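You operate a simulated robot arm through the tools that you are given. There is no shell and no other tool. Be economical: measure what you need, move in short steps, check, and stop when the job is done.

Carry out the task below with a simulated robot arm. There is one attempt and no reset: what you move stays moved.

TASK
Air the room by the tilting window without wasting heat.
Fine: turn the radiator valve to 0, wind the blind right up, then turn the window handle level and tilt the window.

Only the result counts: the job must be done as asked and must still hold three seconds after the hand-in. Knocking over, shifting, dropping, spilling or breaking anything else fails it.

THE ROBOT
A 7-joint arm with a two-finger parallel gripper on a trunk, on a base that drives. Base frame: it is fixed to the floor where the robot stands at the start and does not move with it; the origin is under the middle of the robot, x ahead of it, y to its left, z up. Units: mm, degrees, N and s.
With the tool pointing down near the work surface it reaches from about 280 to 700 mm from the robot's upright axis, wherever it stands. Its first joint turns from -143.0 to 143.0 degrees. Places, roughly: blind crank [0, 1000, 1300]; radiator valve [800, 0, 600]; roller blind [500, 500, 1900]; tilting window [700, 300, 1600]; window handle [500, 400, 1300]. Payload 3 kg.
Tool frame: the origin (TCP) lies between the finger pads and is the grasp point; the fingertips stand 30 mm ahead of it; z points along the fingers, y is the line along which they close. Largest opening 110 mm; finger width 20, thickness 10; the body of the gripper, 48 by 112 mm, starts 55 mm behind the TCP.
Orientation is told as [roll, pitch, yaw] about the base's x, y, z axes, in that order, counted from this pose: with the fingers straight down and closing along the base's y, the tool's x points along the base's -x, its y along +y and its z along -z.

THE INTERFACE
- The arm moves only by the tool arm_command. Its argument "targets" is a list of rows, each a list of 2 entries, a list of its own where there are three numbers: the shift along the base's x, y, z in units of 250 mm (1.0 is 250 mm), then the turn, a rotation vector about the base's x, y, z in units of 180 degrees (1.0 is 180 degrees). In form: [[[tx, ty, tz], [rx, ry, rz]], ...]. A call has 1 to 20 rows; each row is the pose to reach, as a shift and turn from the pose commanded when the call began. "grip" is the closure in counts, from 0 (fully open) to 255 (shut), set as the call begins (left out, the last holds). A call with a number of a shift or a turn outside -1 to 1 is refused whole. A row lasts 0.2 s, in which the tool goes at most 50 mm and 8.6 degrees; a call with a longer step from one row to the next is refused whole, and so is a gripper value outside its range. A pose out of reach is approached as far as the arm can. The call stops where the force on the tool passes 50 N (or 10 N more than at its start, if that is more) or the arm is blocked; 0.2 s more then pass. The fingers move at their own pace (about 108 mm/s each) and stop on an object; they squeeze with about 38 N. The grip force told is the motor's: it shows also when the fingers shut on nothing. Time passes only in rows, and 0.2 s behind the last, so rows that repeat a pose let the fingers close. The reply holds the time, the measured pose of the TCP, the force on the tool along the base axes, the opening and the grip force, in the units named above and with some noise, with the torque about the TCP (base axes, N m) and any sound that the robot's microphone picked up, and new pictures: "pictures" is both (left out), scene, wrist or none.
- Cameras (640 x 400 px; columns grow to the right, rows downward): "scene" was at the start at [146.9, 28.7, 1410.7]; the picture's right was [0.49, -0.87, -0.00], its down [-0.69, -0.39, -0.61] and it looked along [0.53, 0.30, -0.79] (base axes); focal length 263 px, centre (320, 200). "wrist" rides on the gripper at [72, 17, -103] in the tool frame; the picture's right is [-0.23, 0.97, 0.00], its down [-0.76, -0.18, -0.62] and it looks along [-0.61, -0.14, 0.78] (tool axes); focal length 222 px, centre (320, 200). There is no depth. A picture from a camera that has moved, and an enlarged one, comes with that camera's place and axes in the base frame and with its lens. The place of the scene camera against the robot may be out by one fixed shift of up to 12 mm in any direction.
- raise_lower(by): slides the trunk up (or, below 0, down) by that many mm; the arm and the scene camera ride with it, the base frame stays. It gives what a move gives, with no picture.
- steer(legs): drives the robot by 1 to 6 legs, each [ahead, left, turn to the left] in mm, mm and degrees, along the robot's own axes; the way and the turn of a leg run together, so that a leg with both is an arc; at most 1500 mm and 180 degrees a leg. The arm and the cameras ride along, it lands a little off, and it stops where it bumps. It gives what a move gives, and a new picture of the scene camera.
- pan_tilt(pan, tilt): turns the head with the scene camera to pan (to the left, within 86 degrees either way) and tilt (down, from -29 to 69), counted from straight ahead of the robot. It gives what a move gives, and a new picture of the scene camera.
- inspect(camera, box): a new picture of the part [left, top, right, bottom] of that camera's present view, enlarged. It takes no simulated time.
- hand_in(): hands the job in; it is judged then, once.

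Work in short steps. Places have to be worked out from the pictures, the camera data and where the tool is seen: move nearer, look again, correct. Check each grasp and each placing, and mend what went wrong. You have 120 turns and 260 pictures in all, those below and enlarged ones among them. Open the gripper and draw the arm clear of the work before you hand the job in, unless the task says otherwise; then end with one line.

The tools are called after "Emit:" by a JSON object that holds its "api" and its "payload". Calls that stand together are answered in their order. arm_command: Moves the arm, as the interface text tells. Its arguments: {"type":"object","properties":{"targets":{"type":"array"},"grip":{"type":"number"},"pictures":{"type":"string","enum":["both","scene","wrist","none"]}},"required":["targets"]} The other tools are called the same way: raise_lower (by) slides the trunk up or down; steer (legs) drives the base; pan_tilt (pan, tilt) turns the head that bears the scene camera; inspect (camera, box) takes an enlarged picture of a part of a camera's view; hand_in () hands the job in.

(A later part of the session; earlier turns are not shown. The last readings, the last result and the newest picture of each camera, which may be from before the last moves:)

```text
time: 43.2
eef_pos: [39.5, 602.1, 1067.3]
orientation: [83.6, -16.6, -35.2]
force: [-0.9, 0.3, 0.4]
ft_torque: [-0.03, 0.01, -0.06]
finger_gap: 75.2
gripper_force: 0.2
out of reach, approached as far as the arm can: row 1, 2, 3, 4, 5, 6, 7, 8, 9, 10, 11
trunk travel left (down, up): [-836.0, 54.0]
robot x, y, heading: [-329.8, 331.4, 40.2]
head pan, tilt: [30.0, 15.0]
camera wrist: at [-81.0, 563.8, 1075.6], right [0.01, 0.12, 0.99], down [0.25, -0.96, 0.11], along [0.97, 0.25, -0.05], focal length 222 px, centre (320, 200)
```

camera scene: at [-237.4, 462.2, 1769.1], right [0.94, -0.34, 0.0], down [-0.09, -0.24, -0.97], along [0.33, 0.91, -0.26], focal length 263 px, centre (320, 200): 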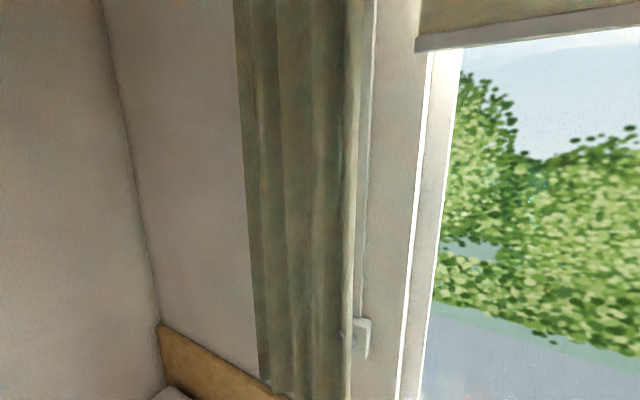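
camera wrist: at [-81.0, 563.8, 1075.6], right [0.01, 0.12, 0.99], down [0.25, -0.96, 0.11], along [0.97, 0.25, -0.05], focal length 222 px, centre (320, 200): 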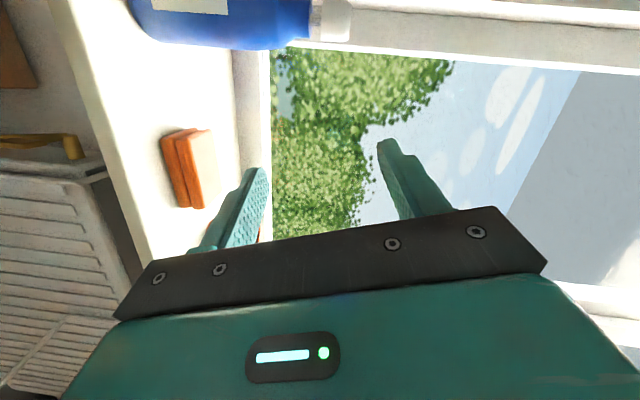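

The arm was too close in for a level tool at this height. I move it further out (still above and in front of the sill items) and straighten the tool along the wall normal.

Emit:
{"api": "arm_command", "payload": {"targets": [[[0.12, 0.1, 0.05], [0.006, -0.007, -0.018]], [[0.2, 0.2, 0.1], [0.0124, -0.0148, -0.0353]], [[0.13, 0.34, 0.15], [0.0186, -0.0222, -0.053]], [[0.02, 0.48, 0.2], [0.0248, -0.0296, -0.0707]], [[-0.085, 0.624, 0.25], [0.0248, -0.0296, -0.0707]], [[-0.085, 0.624, 0.25], [0.0248, -0.0296, -0.0707]]]}}

```text
time: 44.6
eef_pos: [14.0, 754.2, 1133.2]
orientation: [90.5, -18.1, -49.9]
force: [0.7, 0.0, 0.4]
ft_torque: [0.01, 0.01, 0.01]
finger_gap: 75.0
gripper_force: 0.0
out of reach, approached as far as the arm can: row 4
trunk travel left (down, up): [-836.0, 54.0]
robot x, y, heading: [-334.1, 328.6, 40.2]
head pan, tilt: [30.0, 15.0]
camera scene: at [-236.0, 460.4, 1767.4], right [0.94, -0.34, 0.0], down [-0.09, -0.24, -0.97], along [0.33, 0.91, -0.26], focal length 263 px, centre (320, 200)
camera wrist: at [-113.1, 742.9, 1126.5], right [-0.06, 0.06, 1.0], down [0.03, -1.0, 0.06], along [1.0, 0.03, 0.06], focal length 222 px, centre (320, 200)
```

scene: 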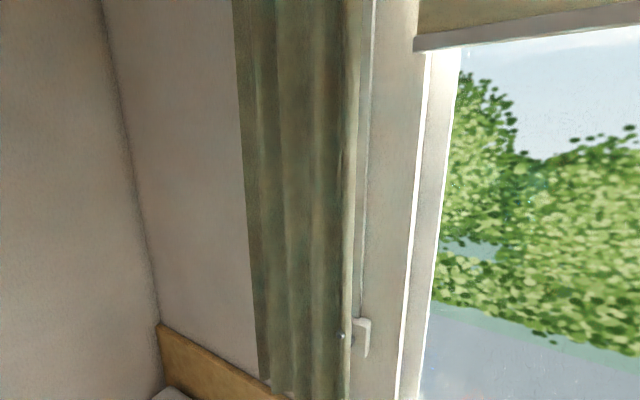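
wrist: 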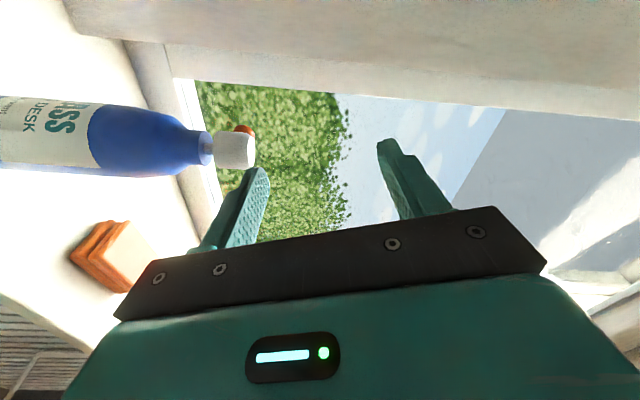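

The fingers are in front of the spray bottle, so I go straight up first, then left to in front of the knob.

Emit:
{"api": "arm_command", "payload": {"targets": [[[-0.02, -0.017, 0.18], [0, 0, 0]], [[-0.02, -0.017, 0.36], [0, 0, 0]], [[-0.02, -0.017, 0.54], [0, 0, 0]], [[-0.02, -0.017, 0.7], [0, 0, 0]], [[-0.12, 0.1, 0.7], [0, 0, 0]], [[-0.25, 0.25, 0.7], [0, 0, 0]], [[-0.38, 0.42, 0.7], [0, 0, 0]], [[-0.38, 0.42, 0.7], [0, 0, 0]]]}}

```text
refused: row 7 steps farther than a row can; nothing moved
```

One row was too long; I resend it with finer steps.

Emit:
{"api": "arm_command", "payload": {"targets": [[[-0.02, -0.017, 0.18], [0, 0, 0]], [[-0.02, -0.017, 0.36], [0, 0, 0]], [[-0.02, -0.017, 0.54], [0, 0, 0]], [[-0.02, -0.017, 0.7], [0, 0, 0]], [[-0.12, 0.1, 0.7], [0, 0, 0]], [[-0.21, 0.2, 0.7], [0, 0, 0]], [[-0.3, 0.31, 0.7], [0, 0, 0]], [[-0.38, 0.42, 0.7], [0, 0, 0]], [[-0.38, 0.42, 0.7], [0, 0, 0]]]}}

```text
time: 46.6
eef_pos: [-79.2, 858.1, 1307.1]
orientation: [90.5, -18.2, -50.0]
force: [0.1, -0.3, 0.0]
ft_torque: [0.03, -0.02, -0.01]
finger_gap: 74.8
gripper_force: 0.1
trunk travel left (down, up): [-836.0, 54.0]
robot x, y, heading: [-332.5, 329.2, 39.9]
head pan, tilt: [30.0, 15.0]
camera scene: at [-237.0, 461.7, 1767.4], right [0.94, -0.34, 0.0], down [-0.09, -0.24, -0.97], along [0.33, 0.91, -0.26], focal length 263 px, centre (320, 200)
camera wrist: at [-206.6, 846.8, 1301.9], right [-0.06, 0.06, 1.0], down [0.03, -1.0, 0.06], along [1.0, 0.03, 0.06], focal length 222 px, centre (320, 200)
```

scene: 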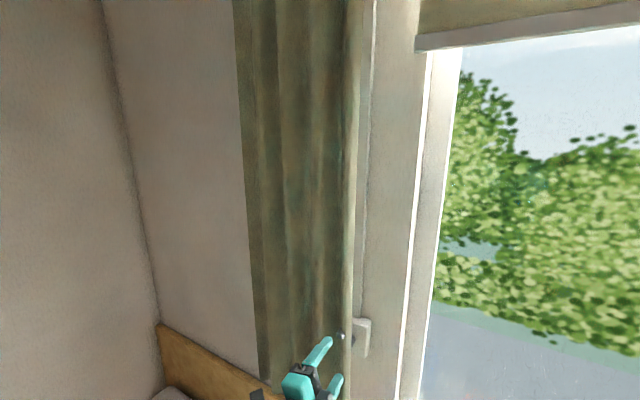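
wrist: 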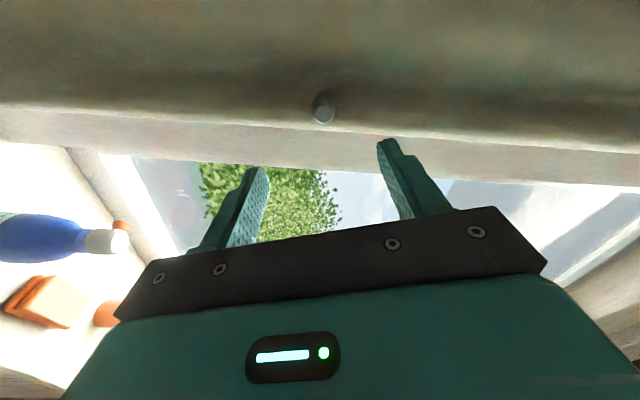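

The knob tip pokes out through the curtain's edge; the wrist view suggests d≈-722. I shift left 14 mm and 30 mm closer, then look again.

Emit:
{"api": "arm_command", "payload": {"targets": [[[0.028, 0.06, 0], [0, 0, 0]], [[0.056, 0.12, 0.01], [0, 0, 0]], [[0.056, 0.12, 0.01], [0, 0, 0]]]}}

Emit:
{"api": "inspect", "payload": {"camera": "wrist", "box": [240, 50, 400, 150]}}

Emit:
{"api": "inspect", "payload": {"camera": "scene", "box": [280, 300, 408, 380]}}

```text
time: 47.5
eef_pos: [-67.0, 890.1, 1309.7]
orientation: [90.5, -18.1, -50.0]
force: [0.4, -0.3, -0.4]
ft_torque: [0.05, -0.03, 0.01]
finger_gap: 75.3
gripper_force: 0.0
trunk travel left (down, up): [-836.0, 54.0]
robot x, y, heading: [-330.1, 329.8, 40.1]
head pan, tilt: [30.0, 15.0]
camera scene: at [-237.2, 461.8, 1767.4], right [0.94, -0.34, 0.0], down [-0.09, -0.24, -0.97], along [0.33, 0.91, -0.26], focal length 263 px, centre (320, 200)
camera wrist: at [-193.2, 878.7, 1303.5], right [-0.06, 0.06, 1.0], down [0.03, -1.0, 0.06], along [1.0, 0.03, 0.06], focal length 222 px, centre (320, 200)
```

scene: 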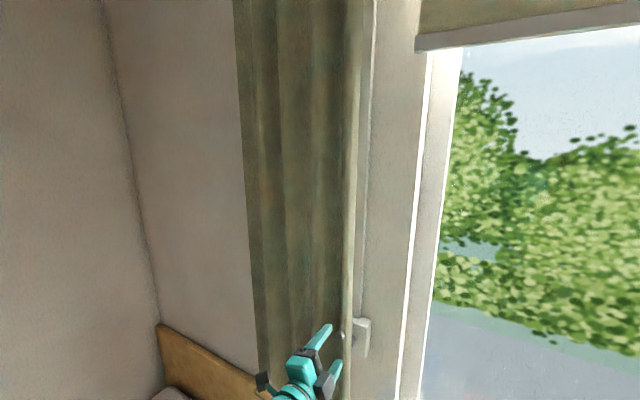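
wrist: 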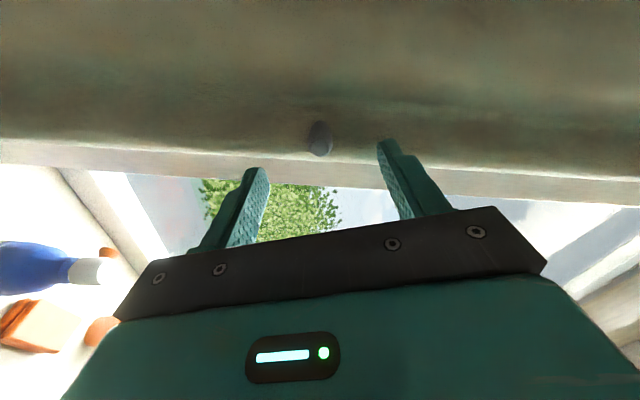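

```text
4.00 times, centred on (320, 100) of wrist
camera zoom: at [-193.2, 878.7, 1303.5], right [-0.06, 0.06, 1.0], down [0.03, -1.0, 0.06], along [1.0, 0.03, 0.06], focal length 888 px, centre (320, 600)
```

zoom: 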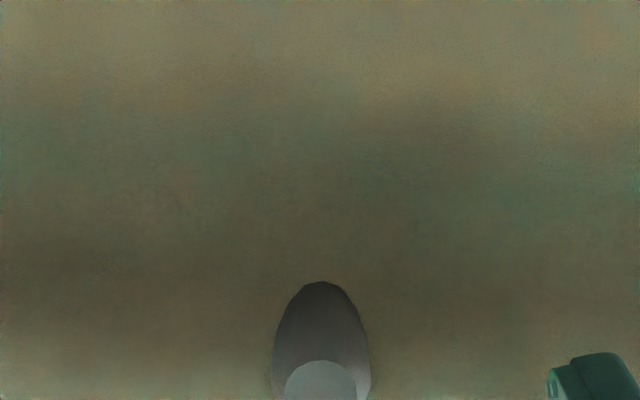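

```text
5.00 times, centred on (344, 340) of scene
camera zoom: at [-237.2, 461.8, 1767.4], right [0.94, -0.34, 0.0], down [-0.09, -0.24, -0.97], along [0.33, 0.91, -0.26], focal length 1316 px, centre (200, -500)
```

zoom: 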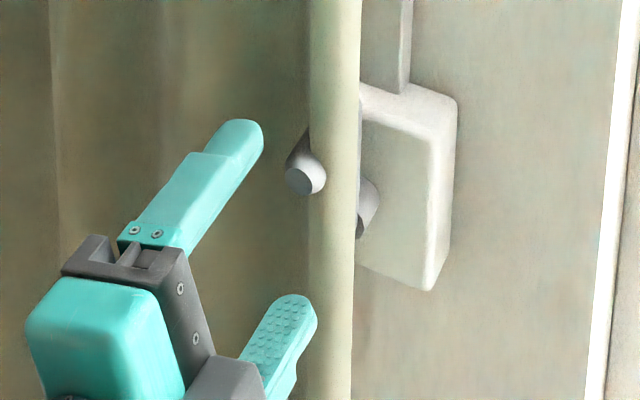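

The knob is centred between the fingers (tip n≈575, d≈-726). I narrow the opening to about 40 mm and advance over it, watching the force in case the curtain resists.

Emit:
{"api": "arm_command", "payload": {"targets": [[[0, 0, 0], [0, 0, 0]], [[0.05, 0.042, 0], [0, 0, 0]], [[0.1, 0.084, 0], [0, 0, 0]], [[0.15, 0.126, 0], [0, 0, 0]], [[0.15, 0.126, 0], [0, 0, 0]]], "grip": 162}}

Emit:
{"api": "inspect", "payload": {"camera": "scene", "box": [280, 300, 408, 380]}}

```text
time: 48.6
eef_pos: [-27.6, 921.3, 1309.8]
orientation: [90.5, -18.1, -49.9]
force: [-0.6, -0.4, 1.3]
ft_torque: [0.0, 0.0, 0.04]
finger_gap: 40.1
gripper_force: 0.0
trunk travel left (down, up): [-836.0, 54.0]
robot x, y, heading: [-330.5, 331.6, 40.0]
head pan, tilt: [30.0, 15.0]
camera scene: at [-237.4, 461.9, 1767.4], right [0.94, -0.34, 0.0], down [-0.09, -0.24, -0.97], along [0.33, 0.91, -0.26], focal length 263 px, centre (320, 200)
camera wrist: at [-154.8, 910.8, 1304.4], right [-0.06, 0.06, 1.0], down [0.03, -1.0, 0.06], along [1.0, 0.03, 0.06], focal length 222 px, centre (320, 200)
```

scene: 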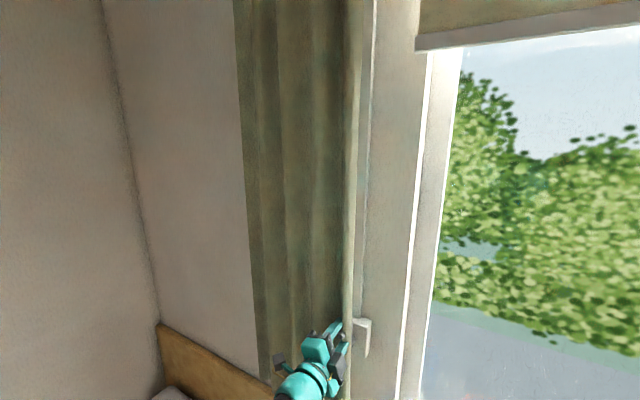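
wrist: 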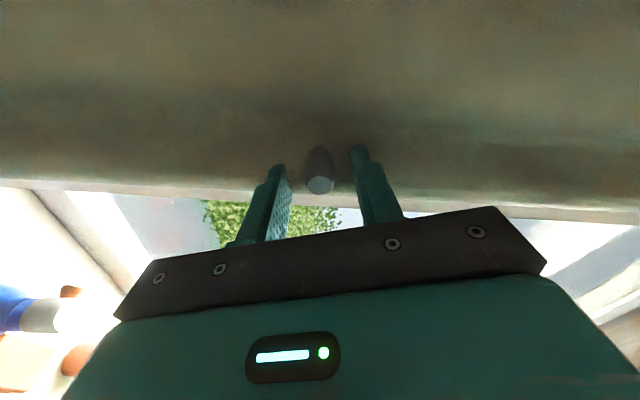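

```text
5.00 times, centred on (344, 340) of scene
camera zoom: at [-237.4, 461.9, 1767.4], right [0.94, -0.34, 0.0], down [-0.09, -0.24, -0.97], along [0.33, 0.91, -0.26], focal length 1316 px, centre (200, -500)
```

zoom: 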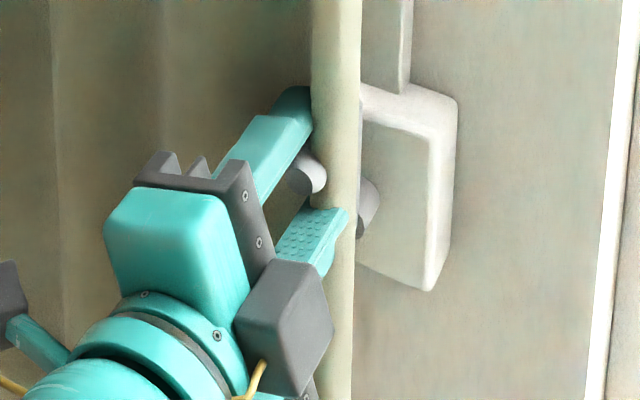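

The fingers straddle the knob with no force. I grip and try a 40° clockwise arc (radius about 68 mm).

Emit:
{"api": "arm_command", "payload": {"targets": [[[0, 0, 0], [0, 0, 0]], [[0, 0, 0], [0, 0, 0]], [[0.03, -0.0356, -0.004], [0, 0, 0]], [[0.06, -0.071, -0.0164], [0, 0, 0]], [[0.088, -0.104, -0.036], [0, 0, 0]], [[0.1124, -0.1339, -0.0636], [0, 0, 0]]], "grip": 255}}

Emit:
{"api": "inspect", "payload": {"camera": "scene", "box": [280, 300, 408, 380]}}

```text
time: 50.0
eef_pos: [2.5, 886.8, 1292.8]
orientation: [90.3, -18.1, -50.1]
force: [14.6, 3.8, 10.4]
ft_torque: [-0.12, 0.14, -0.43]
finger_gap: 18.8
gripper_force: 45.3
trunk travel left (down, up): [-836.0, 54.0]
robot x, y, heading: [-331.8, 331.0, 40.0]
head pan, tilt: [30.0, 15.0]
camera scene: at [-234.2, 462.0, 1767.2], right [0.94, -0.34, 0.0], down [-0.09, -0.24, -0.97], along [0.33, 0.91, -0.26], focal length 263 px, centre (320, 200)
camera wrist: at [-124.0, 876.1, 1286.7], right [-0.06, 0.06, 1.0], down [0.02, -1.0, 0.06], along [1.0, 0.03, 0.06], focal length 222 px, centre (320, 200)
```

scene: 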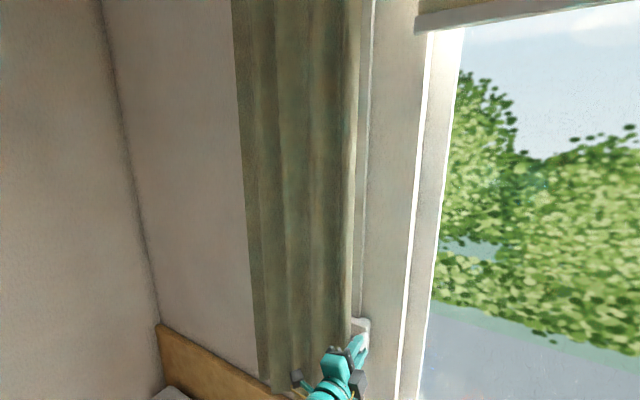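
wrist: 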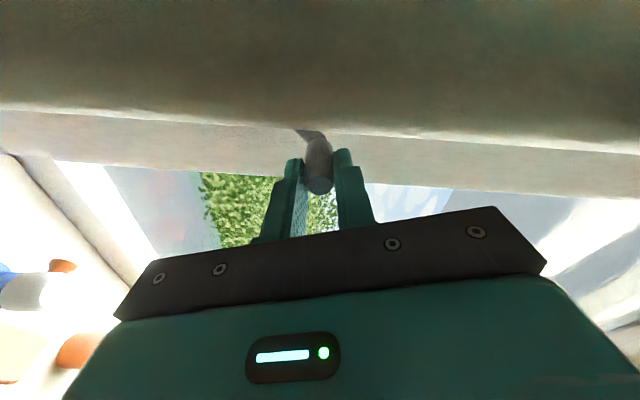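

```text
5.00 times, centred on (344, 340) of scene
camera zoom: at [-234.2, 462.0, 1767.2], right [0.94, -0.34, 0.0], down [-0.09, -0.24, -0.97], along [0.33, 0.91, -0.26], focal length 1316 px, centre (200, -500)
```

zoom: 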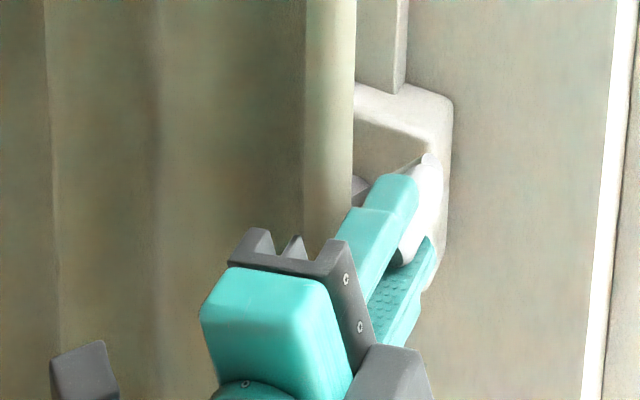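

Clockwise raises the blind (its bottom bar moved up) and forces are small. I continue the arc to 120°.

Emit:
{"api": "arm_command", "payload": {"targets": [[[0.039, -0.0465, -0.0724], [0, 0, 0]], [[0.0598, -0.0713, -0.1611], [0, 0, 0]], [[0.0598, -0.0713, -0.2556], [0, 0, 0]], [[0.039, -0.0465, -0.3444], [0, 0, 0]]]}}

```text
time: 51.0
eef_pos: [10.6, 877.0, 1201.8]
orientation: [90.2, -18.2, -49.7]
force: [18.8, 10.0, -2.6]
ft_torque: [-0.47, 0.56, 0.0]
finger_gap: 18.6
gripper_force: 44.9
trunk travel left (down, up): [-836.0, 54.0]
robot x, y, heading: [-332.1, 329.6, 40.1]
head pan, tilt: [30.0, 15.0]
camera scene: at [-233.3, 464.8, 1766.7], right [0.94, -0.34, 0.0], down [-0.09, -0.24, -0.97], along [0.33, 0.91, -0.26], focal length 263 px, centre (320, 200)
camera wrist: at [-116.3, 865.9, 1196.4], right [-0.06, 0.06, 1.0], down [0.03, -1.0, 0.07], along [1.0, 0.03, 0.06], focal length 222 px, centre (320, 200)
```

scene: 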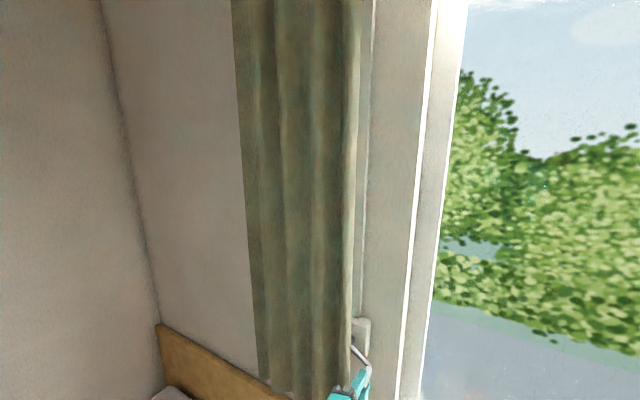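
wrist: 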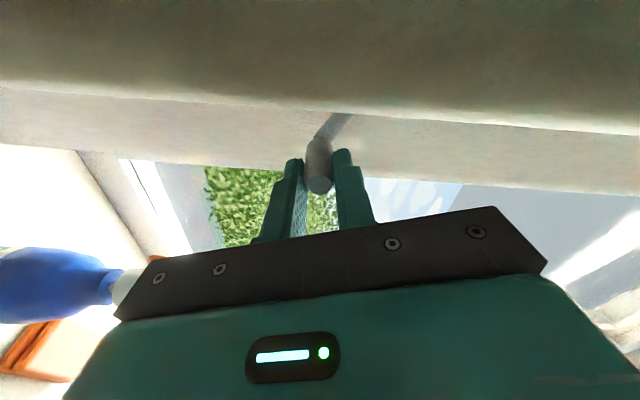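

The blind bar has left the view, so I tilt the head up to watch it, then continue.

Emit:
{"api": "pan_tilt", "payload": {"pan": 15, "tilt": -25}}

```text
time: 52.1
eef_pos: [11.4, 876.2, 1204.2]
orientation: [90.3, -18.2, -49.8]
force: [13.2, 6.6, -1.8]
ft_torque: [-0.44, 0.49, -0.02]
finger_gap: 18.8
gripper_force: 44.9
trunk travel left (down, up): [-836.0, 54.0]
robot x, y, heading: [-333.9, 331.6, 40.0]
head pan, tilt: [15.0, -25.0]
camera scene: at [-225.0, 434.5, 1826.8], right [0.82, -0.57, 0.0], down [0.24, 0.34, -0.91], along [0.52, 0.74, 0.42], focal length 263 px, centre (320, 200)
```

scene: 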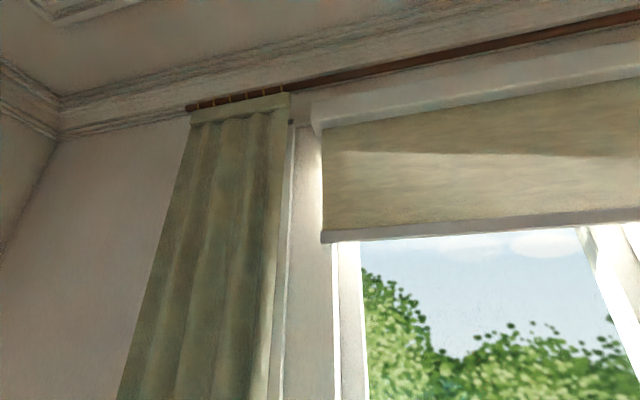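

I continue from 120° through to the top (360°), the stop on force guarding the curtain side.

Emit:
{"api": "arm_command", "payload": {"targets": [[[-0.039, 0.0465, -0.0724], [0, 0, 0]], [[-0.0916, 0.1092, -0.1196], [0, 0, 0]], [[-0.1515, 0.1805, -0.136], [0, 0, 0]], [[-0.2113, 0.2517, -0.1196], [0, 0, 0]], [[-0.2639, 0.3144, -0.0724], [0, 0, 0]], [[-0.3029, 0.3609, 0], [0, 0, 0]], [[-0.3237, 0.3857, 0.0888], [0, 0, 0]], [[-0.3237, 0.3857, 0.1832], [0, 0, 0]], [[-0.3029, 0.3609, 0.272], [0, 0, 0]], [[-0.2639, 0.3144, 0.3443], [0, 0, 0]], [[-0.2113, 0.2517, 0.3916], [0, 0, 0]], [[-0.1515, 0.1805, 0.408], [0, 0, 0]]]}}

```text
time: 54.7
eef_pos: [-29.5, 920.9, 1310.9]
orientation: [90.5, -18.2, -50.0]
force: [-4.8, -2.0, -1.0]
ft_torque: [-0.34, 0.41, -0.02]
finger_gap: 18.8
gripper_force: 44.3
trunk travel left (down, up): [-836.0, 54.0]
robot x, y, heading: [-329.7, 330.9, 40.0]
head pan, tilt: [15.0, -25.0]
camera scene: at [-229.1, 432.2, 1827.1], right [0.82, -0.57, 0.0], down [0.24, 0.35, -0.91], along [0.52, 0.74, 0.42], focal length 263 px, centre (320, 200)
camera wrist: at [-154.8, 910.6, 1304.1], right [-0.06, 0.06, 1.0], down [0.03, -1.0, 0.06], along [1.0, 0.03, 0.06], focal length 222 px, centre (320, 200)
```

scene: 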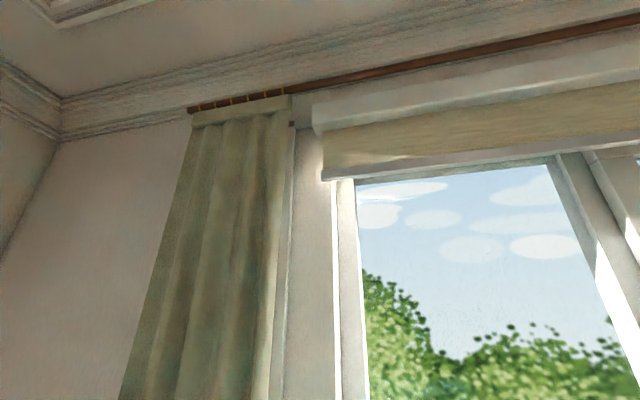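
wrist: 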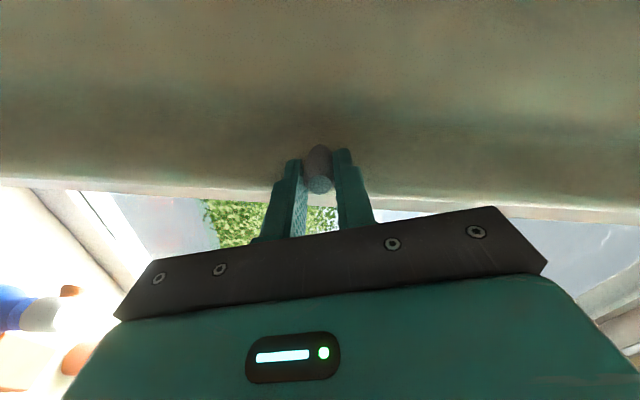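

The full turn works; the bar has about 50 px left to the cassette. I wind another half turn.

Emit:
{"api": "arm_command", "payload": {"targets": [[[0.0598, -0.0713, -0.0164], [0, 0, 0]], [[0.1124, -0.134, -0.0636], [0, 0, 0]], [[0.1515, -0.1805, -0.136], [0, 0, 0]], [[0.1722, -0.2052, -0.2248], [0, 0, 0]], [[0.1722, -0.2052, -0.3192], [0, 0, 0]], [[0.1515, -0.1805, -0.408], [0, 0, 0]], [[0.1124, -0.134, -0.4804], [0, 0, 0]], [[0.0598, -0.0713, -0.5276], [0, 0, 0]], [[0, 0, -0.544], [0, 0, 0]]], "pictures": "scene"}}

```text
time: 56.7
eef_pos: [-28.4, 921.0, 1170.2]
orientation: [90.2, -18.0, -49.8]
force: [-1.2, -27.3, -30.7]
ft_torque: [-0.12, 0.06, -1.25]
finger_gap: 18.7
gripper_force: 44.5
trunk travel left (down, up): [-836.0, 54.0]
robot x, y, heading: [-331.4, 332.3, 39.8]
head pan, tilt: [15.0, -25.0]
camera scene: at [-224.5, 430.7, 1826.7], right [0.82, -0.57, 0.0], down [0.24, 0.35, -0.91], along [0.52, 0.74, 0.42], focal length 263 px, centre (320, 200)
```

scene: 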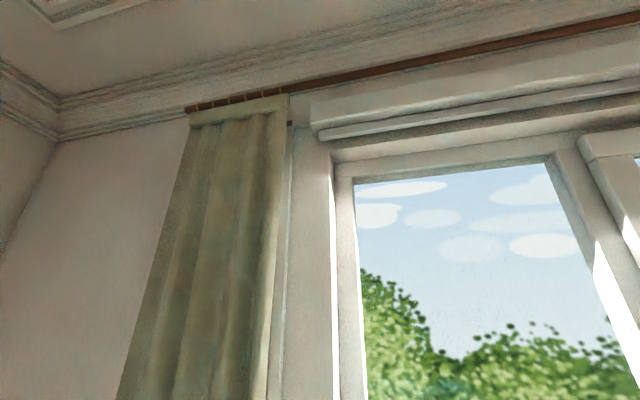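

The bar has reached the cassette and the force rose to about 40 N, like an end stop. I enlarge to check.

Emit:
{"api": "inspect", "payload": {"camera": "scene", "box": [290, 70, 450, 170]}}

```text
4.00 times, centred on (370, 120) of scene
camera zoom: at [-224.5, 430.7, 1826.7], right [0.82, -0.57, 0.0], down [0.24, 0.35, -0.91], along [0.52, 0.74, 0.42], focal length 1053 px, centre (120, 520)
```

zoom: 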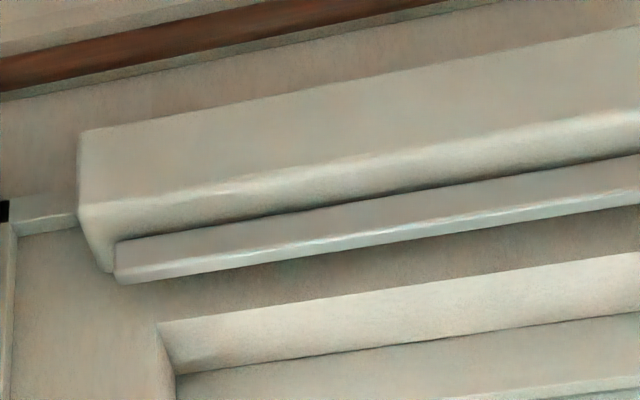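

The bar sits tight under the cassette. I try 10° more to be sure it is at the stop.

Emit:
{"api": "arm_command", "payload": {"targets": [[[-0.015, 0.018, 0.001], [0, 0, 0]], [[-0.0304, 0.0362, 0.0041], [0, 0, 0]]], "pictures": "wrist"}}

Emit:
{"api": "inspect", "payload": {"camera": "scene", "box": [290, 70, 450, 170]}}

```text
time: 57.1
eef_pos: [-27.8, 921.8, 1169.7]
orientation: [90.0, -18.1, -50.3]
force: [6.0, -12.9, -7.3]
ft_torque: [0.08, -0.13, 0.31]
finger_gap: 18.9
gripper_force: 45.0
trunk travel left (down, up): [-836.0, 54.0]
robot x, y, heading: [-331.9, 332.3, 39.9]
head pan, tilt: [15.0, -25.0]
stopped in row 1: the force on the tool passed its limit at 54 N (the readings are from after the stop); the commanded pose is now the measured one
camera wrist: at [-155.0, 911.7, 1165.0], right [-0.06, 0.07, 1.0], down [0.02, -1.0, 0.07], along [1.0, 0.02, 0.06], focal length 222 px, centre (320, 200)
```

wrist: 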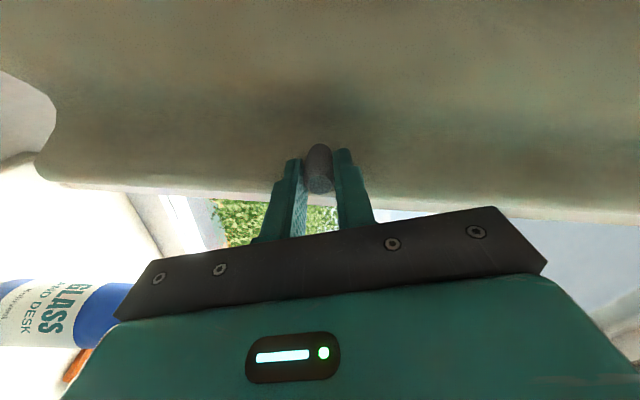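

```text
4.00 times, centred on (370, 120) of scene
camera zoom: at [-227.2, 430.7, 1827.7], right [0.82, -0.57, 0.0], down [0.24, 0.35, -0.91], along [0.52, 0.74, 0.42], focal length 1053 px, centre (120, 520)
```

zoom: 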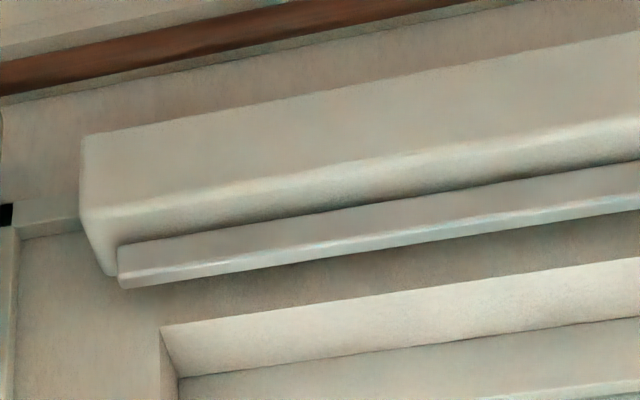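

It is at its stop. I release, back straight out, and check that the blind holds.

Emit:
{"api": "arm_command", "payload": {"targets": [[[0, 0, 0], [0, 0, 0]], [[0, 0, 0], [0, 0, 0]], [[-0.1, -0.084, 0], [0, 0, 0]], [[-0.2, -0.168, 0], [0, 0, 0]], [[-0.26, -0.218, 0.02], [0, 0, 0]]], "grip": 162}}

```text
time: 58.3
eef_pos: [-95.8, 866.9, 1176.3]
orientation: [90.4, -18.2, -50.1]
force: [0.8, 0.8, -1.1]
ft_torque: [0.0, 0.02, 0.02]
finger_gap: 40.3
gripper_force: 0.0
trunk travel left (down, up): [-836.0, 54.0]
robot x, y, heading: [-333.9, 330.3, 39.8]
head pan, tilt: [15.0, -25.0]
camera scene: at [-228.7, 431.8, 1827.2], right [0.82, -0.57, 0.0], down [0.24, 0.35, -0.91], along [0.52, 0.74, 0.42], focal length 263 px, centre (320, 200)
camera wrist: at [-221.6, 857.5, 1170.0], right [-0.06, 0.06, 1.0], down [0.02, -1.0, 0.07], along [1.0, 0.02, 0.06], focal length 222 px, centre (320, 200)
```

scene: 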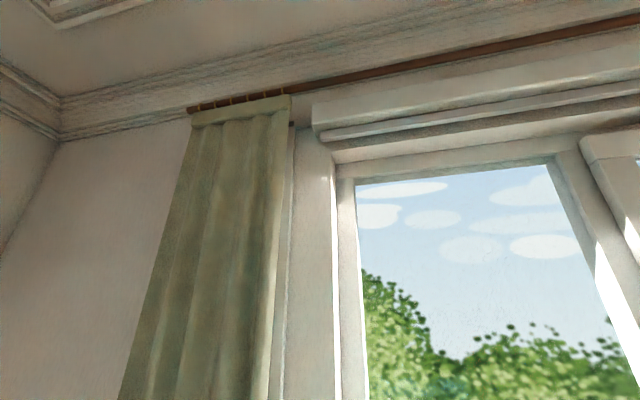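
wrist: 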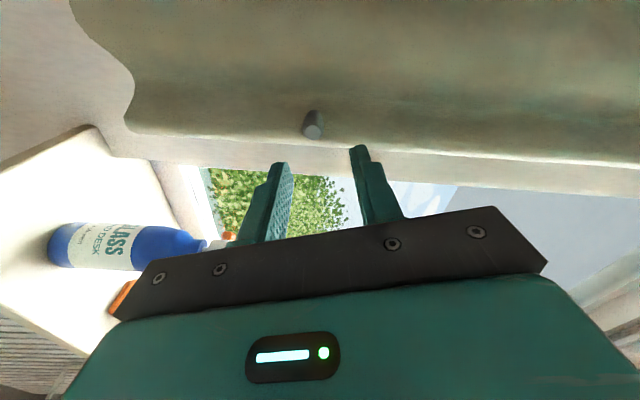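

The blind stays up. I lift the hand a bit and drive right to stand before the window handle.

Emit:
{"api": "arm_command", "payload": {"targets": [[[-0.04, -0.034, 0.15], [0, 0, 0]], [[-0.05, -0.042, 0.3], [0, 0, 0]], [[-0.05, -0.042, 0.44], [0, 0, 0]]], "pictures": "none"}}

Emit:
{"api": "steer", "payload": {"legs": [[0, -450, 0]]}}

Emit:
{"api": "pan_tilt", "payload": {"pan": 0, "tilt": 25}}

```text
time: 59.1
eef_pos: [-108.3, 859.3, 1285.7]
orientation: [90.2, -18.2, -50.1]
force: [1.1, -1.2, 0.6]
ft_torque: [0.0, 0.01, -0.01]
finger_gap: 40.2
gripper_force: 0.1
trunk travel left (down, up): [-836.0, 54.0]
robot x, y, heading: [-329.6, 331.0, 39.9]
head pan, tilt: [15.0, -25.0]
```

```text
time: 61.8
eef_pos: [188.9, 506.8, 1285.0]
orientation: [90.2, -18.0, -51.2]
force: [-0.7, 0.4, -0.1]
ft_torque: [-0.04, -0.02, 0.02]
finger_gap: 40.1
gripper_force: 0.2
trunk travel left (down, up): [-836.0, 54.0]
robot x, y, heading: [-46.6, -18.9, 39.1]
head pan, tilt: [15.0, -25.0]
camera scene: at [61.1, 81.9, 1827.2], right [0.81, -0.59, 0.0], down [0.25, 0.34, -0.91], along [0.53, 0.73, 0.42], focal length 263 px, centre (320, 200)
```

scene: 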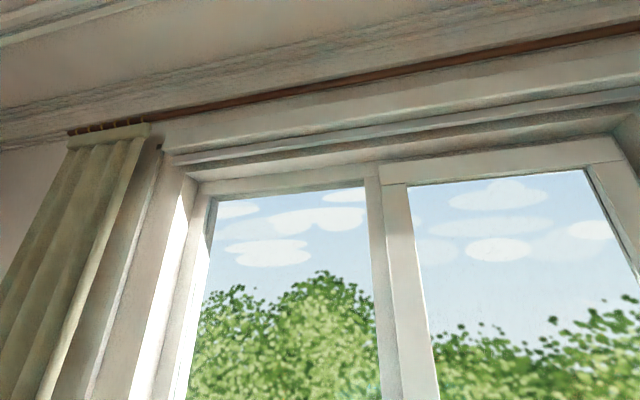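

```text
time: 63.0
eef_pos: [187.9, 507.4, 1283.6]
orientation: [90.3, -18.2, -51.1]
force: [-0.5, 0.3, 1.0]
ft_torque: [0.01, 0.0, -0.02]
finger_gap: 40.2
gripper_force: 0.0
trunk travel left (down, up): [-836.0, 54.0]
robot x, y, heading: [-43.9, -18.8, 38.9]
head pan, tilt: [0.0, 25.0]
camera scene: at [90.2, 83.3, 1751.2], right [0.63, -0.78, 0.0], down [-0.33, -0.27, -0.91], along [0.7, 0.57, -0.42], focal length 263 px, centre (320, 200)
```

scene: 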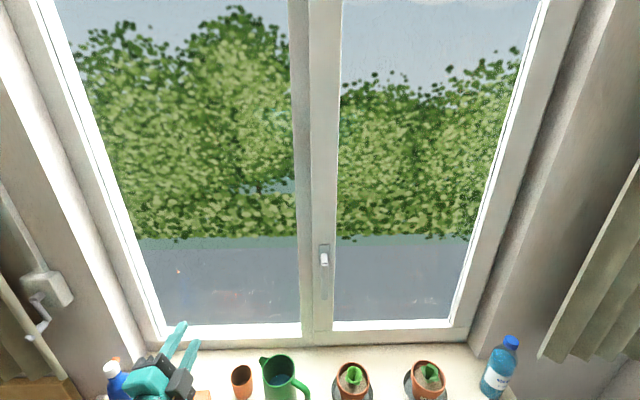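

The handle is straight ahead. I enlarge it.

Emit:
{"api": "inspect", "payload": {"camera": "scene", "box": [276, 230, 372, 290]}}

Emit:
{"api": "pan_tilt", "payload": {"pan": 0, "tilt": 40}}

```text
6.67 times, centred on (324, 260) of scene
camera zoom: at [90.2, 83.3, 1751.2], right [0.63, -0.78, 0.0], down [-0.33, -0.27, -0.91], along [0.7, 0.57, -0.42], focal length 1754 px, centre (293, -200)
```

zoom: 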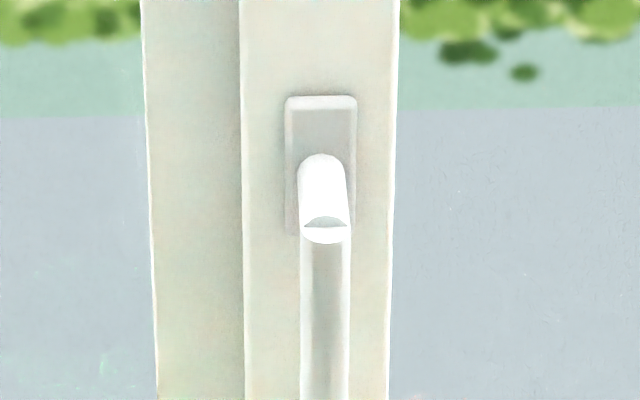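

```text
time: 63.7
eef_pos: [187.6, 507.6, 1284.9]
orientation: [90.2, -18.2, -51.2]
force: [-0.5, -0.1, 0.1]
ft_torque: [-0.01, -0.02, -0.04]
finger_gap: 40.1
gripper_force: 0.0
trunk travel left (down, up): [-836.0, 54.0]
robot x, y, heading: [-42.6, -18.7, 39.1]
head pan, tilt: [0.0, 40.0]
camera scene: at [84.8, 78.8, 1727.8], right [0.63, -0.78, 0.0], down [-0.5, -0.4, -0.77], along [0.6, 0.48, -0.64], focal length 263 px, centre (320, 200)
```

scene: 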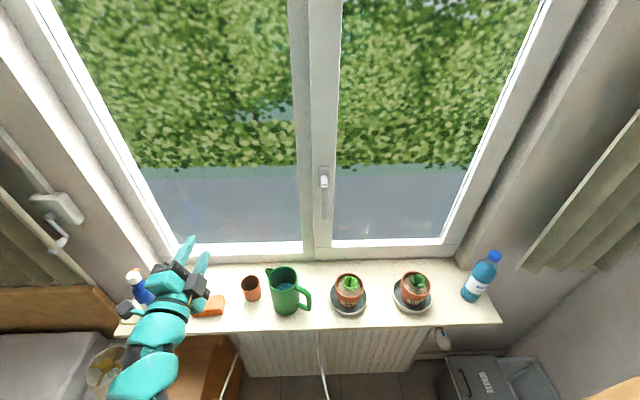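

Handle estimate: lever axis at n≈658, pivot z≈1325, d≈12, lever end z≈1190. I bring the hand in front of the lever while unrolling it so the fingers close horizontally.

Emit:
{"api": "arm_command", "payload": {"targets": [[[0.1, -0.078, -0.027], [-0.034, -0.0286, 0]], [[0.2, -0.156, -0.053], [-0.068, -0.0572, 0]], [[0.3, -0.235, -0.08], [-0.102, -0.0857, 0]], [[0.4, -0.313, -0.107], [-0.136, -0.1143, 0]], [[0.5, -0.391, -0.133], [-0.17, -0.143, 0]], [[0.6, -0.47, -0.16], [-0.204, -0.1715, 0]], [[0.7, -0.548, -0.187], [-0.238, -0.2, 0]], [[0.8, -0.626, -0.213], [-0.272, -0.2286, 0]], [[0.904, -0.704, -0.24], [-0.306, -0.257, 0]]], "grip": 115}}

```text
time: 65.7
eef_pos: [418.2, 337.3, 1220.8]
orientation: [-168.1, -89.0, -151.9]
force: [-0.9, -0.2, -0.6]
ft_torque: [0.01, -0.01, 0.02]
finger_gap: 60.6
gripper_force: 0.0
out of reach, approached as far as the arm can: row 9
trunk travel left (down, up): [-836.0, 54.0]
robot x, y, heading: [-44.6, -17.5, 38.8]
head pan, tilt: [0.0, 40.0]
camera scene: at [85.0, 78.5, 1727.8], right [0.63, -0.78, 0.0], down [-0.5, -0.4, -0.77], along [0.59, 0.48, -0.64], focal length 263 px, centre (320, 200)
camera wrist: at [329.3, 284.4, 1147.5], right [-0.63, 0.74, 0.22], down [-0.38, -0.54, 0.75], along [0.68, 0.39, 0.62], focal length 222 px, centre (320, 200)
```

scene: 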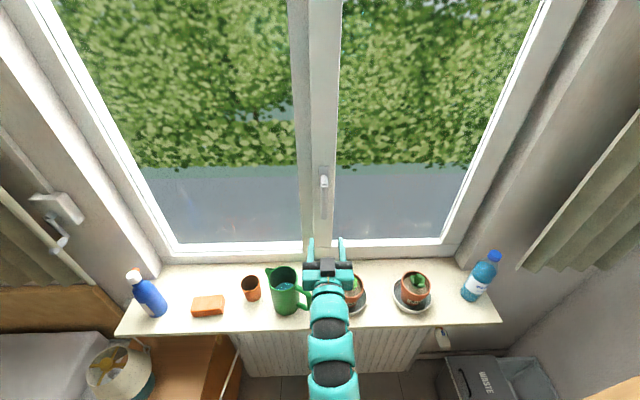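
wrist: 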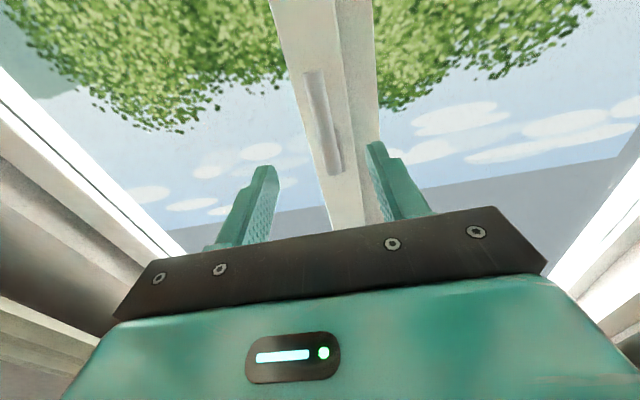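

The lever sits at d≈9 with its end at z≈1183; the hand is aligned. I advance 105 mm with fingers open around it.

Emit:
{"api": "arm_command", "payload": {"targets": [[[0.08, 0.068, 0], [0, 0, 0]], [[0.16, 0.136, 0], [0, 0, 0]], [[0.24, 0.204, 0], [0, 0, 0]], [[0.317, 0.272, 0], [0, 0, 0]], [[0.317, 0.272, 0], [0, 0, 0]]]}}

```text
time: 66.9
eef_pos: [493.9, 406.8, 1218.7]
orientation: [-176.8, -88.9, -143.2]
force: [0.7, -0.4, -0.3]
ft_torque: [0.0, 0.04, 0.01]
finger_gap: 60.4
gripper_force: 0.0
trunk travel left (down, up): [-836.0, 54.0]
robot x, y, heading: [-44.6, -14.7, 39.1]
head pan, tilt: [0.0, 40.0]
camera scene: at [84.7, 78.3, 1727.8], right [0.63, -0.78, 0.0], down [-0.5, -0.4, -0.77], along [0.6, 0.48, -0.64], focal length 263 px, centre (320, 200)
camera wrist: at [404.9, 353.2, 1146.9], right [-0.63, 0.74, 0.23], down [-0.38, -0.54, 0.75], along [0.68, 0.39, 0.62], focal length 222 px, centre (320, 200)
```

scene: 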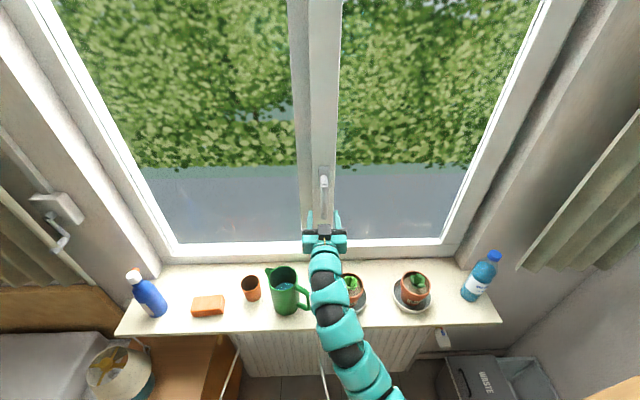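
wrist: 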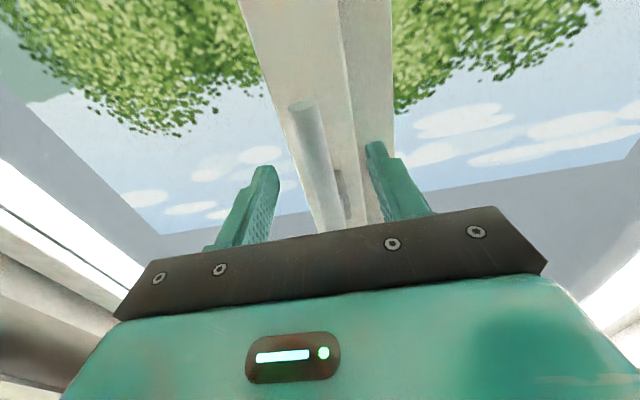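

Triangulation puts the lever at n≈688, d≈10, so I advance 42 mm more with a small shift right.

Emit:
{"api": "arm_command", "payload": {"targets": [[[0.07, 0.048, 0], [0, 0, 0]], [[0.139, 0.096, 0], [0, 0, 0]], [[0.139, 0.096, 0], [0, 0, 0]]], "pictures": "wrist"}}

Emit:
{"api": "inspect", "payload": {"camera": "scene", "box": [272, 160, 384, 230]}}

```text
time: 67.7
eef_pos: [531.8, 431.3, 1221.4]
orientation: [-174.8, -89.0, -145.4]
force: [0.4, -0.7, 0.3]
ft_torque: [-0.01, 0.04, -0.01]
finger_gap: 60.6
gripper_force: 0.1
trunk travel left (down, up): [-836.0, 54.0]
robot x, y, heading: [-42.4, -16.1, 38.9]
head pan, tilt: [0.0, 40.0]
camera wrist: at [442.3, 378.0, 1148.4], right [-0.63, 0.75, 0.23], down [-0.38, -0.54, 0.75], along [0.68, 0.39, 0.62], focal length 222 px, centre (320, 200)
```

wrist: 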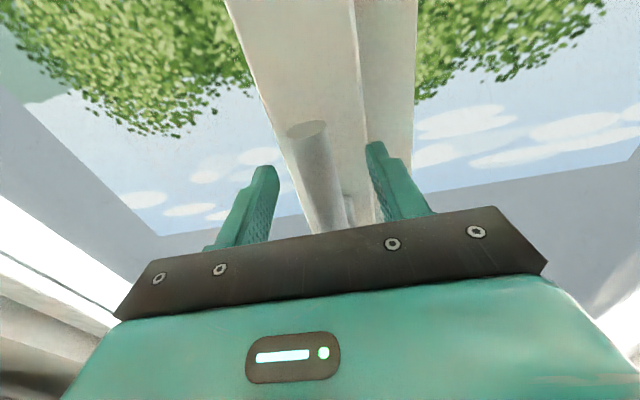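

```text
5.71 times, centred on (328, 195) of scene
camera zoom: at [84.7, 78.4, 1727.8], right [0.63, -0.78, 0.0], down [-0.5, -0.4, -0.77], along [0.6, 0.48, -0.64], focal length 1504 px, centre (274, 229)
```

zoom: 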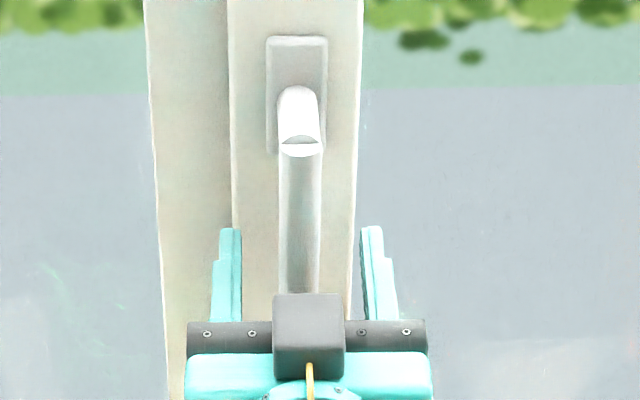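

The lever end now lies level with the TCP, centred between the fingers. I close on it.

Emit:
{"api": "arm_command", "payload": {"targets": [[[0, 0, 0], [0, 0, 0]], [[0, 0, 0], [0, 0, 0]], [[0, 0, 0], [0, 0, 0]]], "grip": 255}}

```text
time: 68.5
eef_pos: [530.4, 432.2, 1221.0]
orientation: [-173.2, -89.1, -147.0]
force: [-1.3, 3.0, -1.3]
ft_torque: [-0.22, 0.03, 0.0]
finger_gap: 19.1
gripper_force: 45.2
trunk travel left (down, up): [-836.0, 54.0]
robot x, y, heading: [-46.0, -14.8, 39.3]
head pan, tilt: [0.0, 40.0]
camera scene: at [84.7, 79.6, 1727.7], right [0.63, -0.78, 0.0], down [-0.5, -0.41, -0.77], along [0.6, 0.48, -0.64], focal length 263 px, centre (320, 200)
camera wrist: at [442.0, 378.8, 1148.1], right [-0.63, 0.74, 0.23], down [-0.38, -0.54, 0.75], along [0.68, 0.39, 0.62], focal length 222 px, centre (320, 200)
```

scene: 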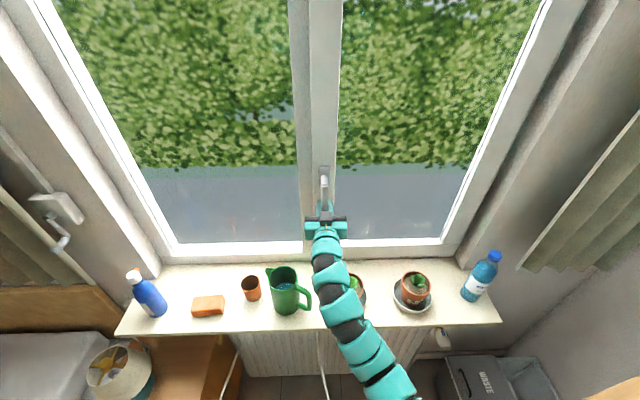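
wrist: 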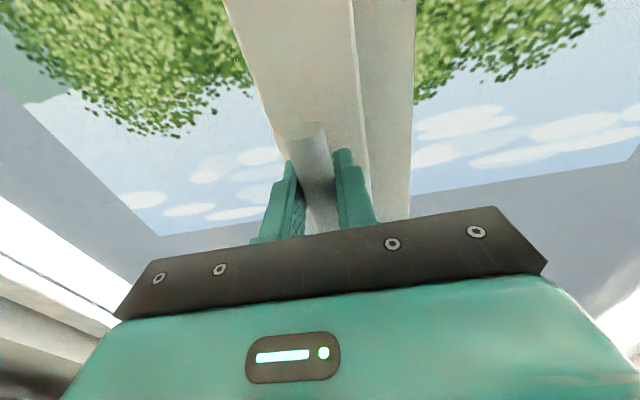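

Gripped (19 mm). I turn the lever counter-clockwise (its end to the right, toward the sash) 24° first, rolling the hand with it.

Emit:
{"api": "arm_command", "payload": {"targets": [[[0.034, -0.0405, 0.0037], [-0.034, -0.0286, 0]], [[0.0674, -0.0803, 0.0147], [-0.068, -0.0572, 0]], [[0.0993, -0.1183, 0.0328], [-0.102, -0.0857, 0]], [[0.0993, -0.1183, 0.0328], [-0.102, -0.0857, 0]]]}}

Emit:
{"api": "inspect", "payload": {"camera": "scene", "box": [272, 160, 384, 230]}}

```text
time: 69.5
eef_pos: [552.3, 404.9, 1229.1]
orientation: [-92.5, -65.6, 132.6]
force: [-4.5, 22.6, 2.4]
ft_torque: [-0.82, -0.83, 0.0]
finger_gap: 20.1
gripper_force: 44.8
trunk travel left (down, up): [-836.0, 54.0]
robot x, y, heading: [-42.3, -16.4, 39.1]
head pan, tilt: [0.0, 40.0]
camera scene: at [83.4, 83.8, 1727.7], right [0.63, -0.78, 0.0], down [-0.5, -0.41, -0.77], along [0.6, 0.48, -0.64], focal length 263 px, centre (320, 200)
camera wrist: at [484.6, 327.6, 1155.5], right [-0.63, 0.75, -0.19], down [-0.58, -0.3, 0.76], along [0.51, 0.59, 0.63], focal length 222 px, centre (320, 200)
```

scene: 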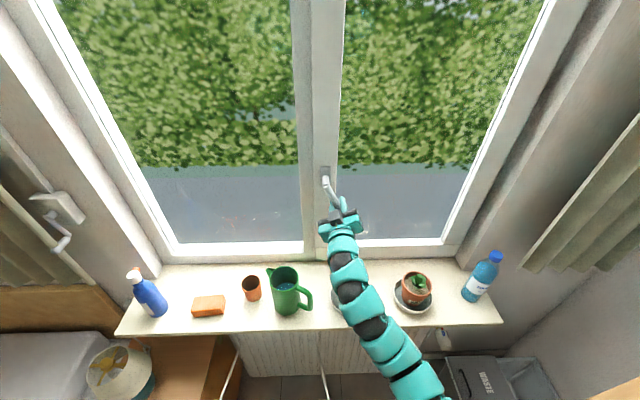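
wrist: 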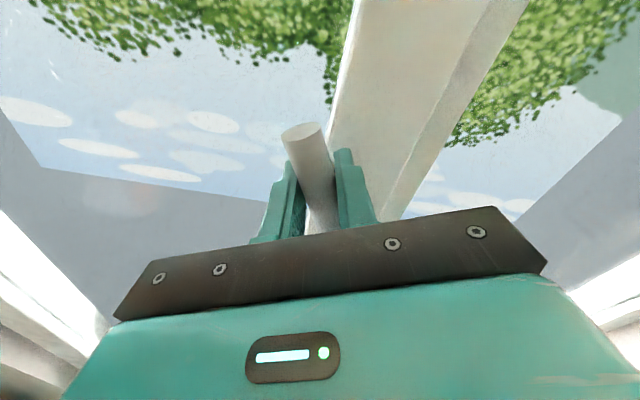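

```text
5.71 times, centred on (328, 195) of scene
camera zoom: at [83.4, 83.8, 1727.7], right [0.63, -0.78, 0.0], down [-0.5, -0.41, -0.77], along [0.6, 0.48, -0.64], focal length 1504 px, centre (274, 229)
```

zoom: 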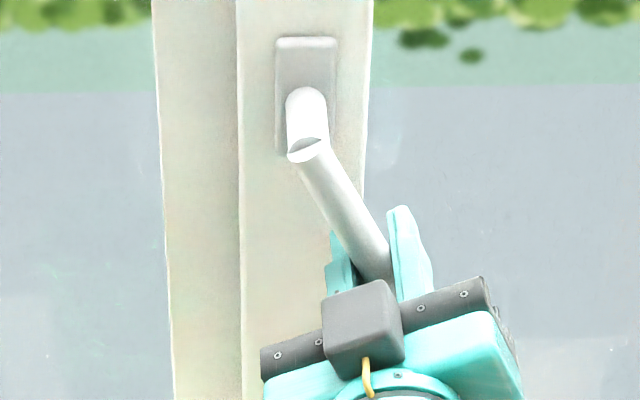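

The lever follows well. I continue to about 56°.

Emit:
{"api": "arm_command", "payload": {"targets": [[[0.0292, -0.0347, 0.0241], [-0.034, -0.0286, 0]], [[0.0559, -0.0665, 0.0543], [-0.068, -0.0572, 0]], [[0.0796, -0.0948, 0.0899], [-0.102, -0.0857, 0]], [[0.0999, -0.119, 0.1304], [-0.136, -0.1143, 0]], [[0.0999, -0.119, 0.1304], [-0.136, -0.1143, 0]]], "pictures": "wrist"}}

Emit:
{"api": "inspect", "payload": {"camera": "scene", "box": [272, 160, 384, 230]}}

```text
time: 70.3
eef_pos: [559.3, 392.5, 1229.1]
orientation: [-93.8, -46.9, 132.9]
force: [6.1, 4.3, 13.0]
ft_torque: [0.46, 0.73, 0.02]
finger_gap: 22.2
gripper_force: 44.6
out of reach, approached as far as the arm can: row 2, 3
trunk travel left (down, up): [-836.0, 54.0]
robot x, y, heading: [-42.0, -15.5, 39.0]
head pan, tilt: [0.0, 40.0]
stopped in row 3: the force on the tool passed its limit at 74 N (the readings are from after the stop); the commanded pose is now the measured one
camera wrist: at [507.1, 299.2, 1161.2], right [-0.54, 0.68, -0.5], down [-0.75, -0.12, 0.65], along [0.38, 0.73, 0.57], focal length 222 px, centre (320, 200)
```

wrist: 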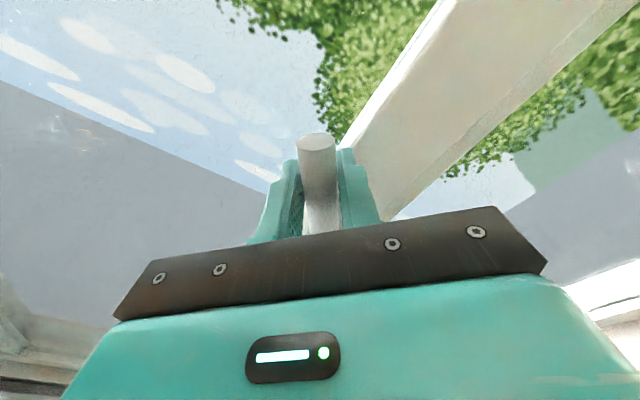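

```text
5.71 times, centred on (328, 195) of scene
camera zoom: at [86.0, 77.9, 1727.5], right [0.63, -0.78, 0.0], down [-0.5, -0.4, -0.77], along [0.6, 0.48, -0.64], focal length 1504 px, centre (274, 229)
```

zoom: 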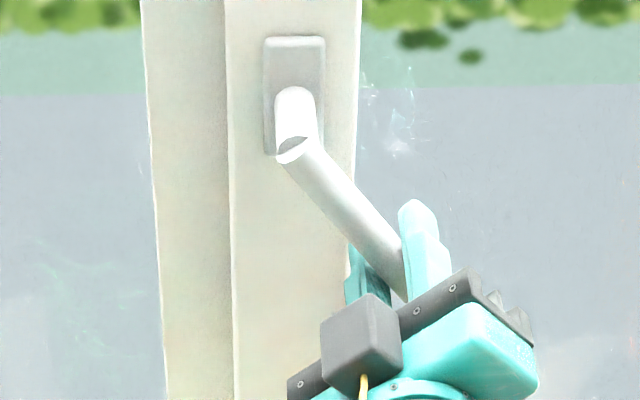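

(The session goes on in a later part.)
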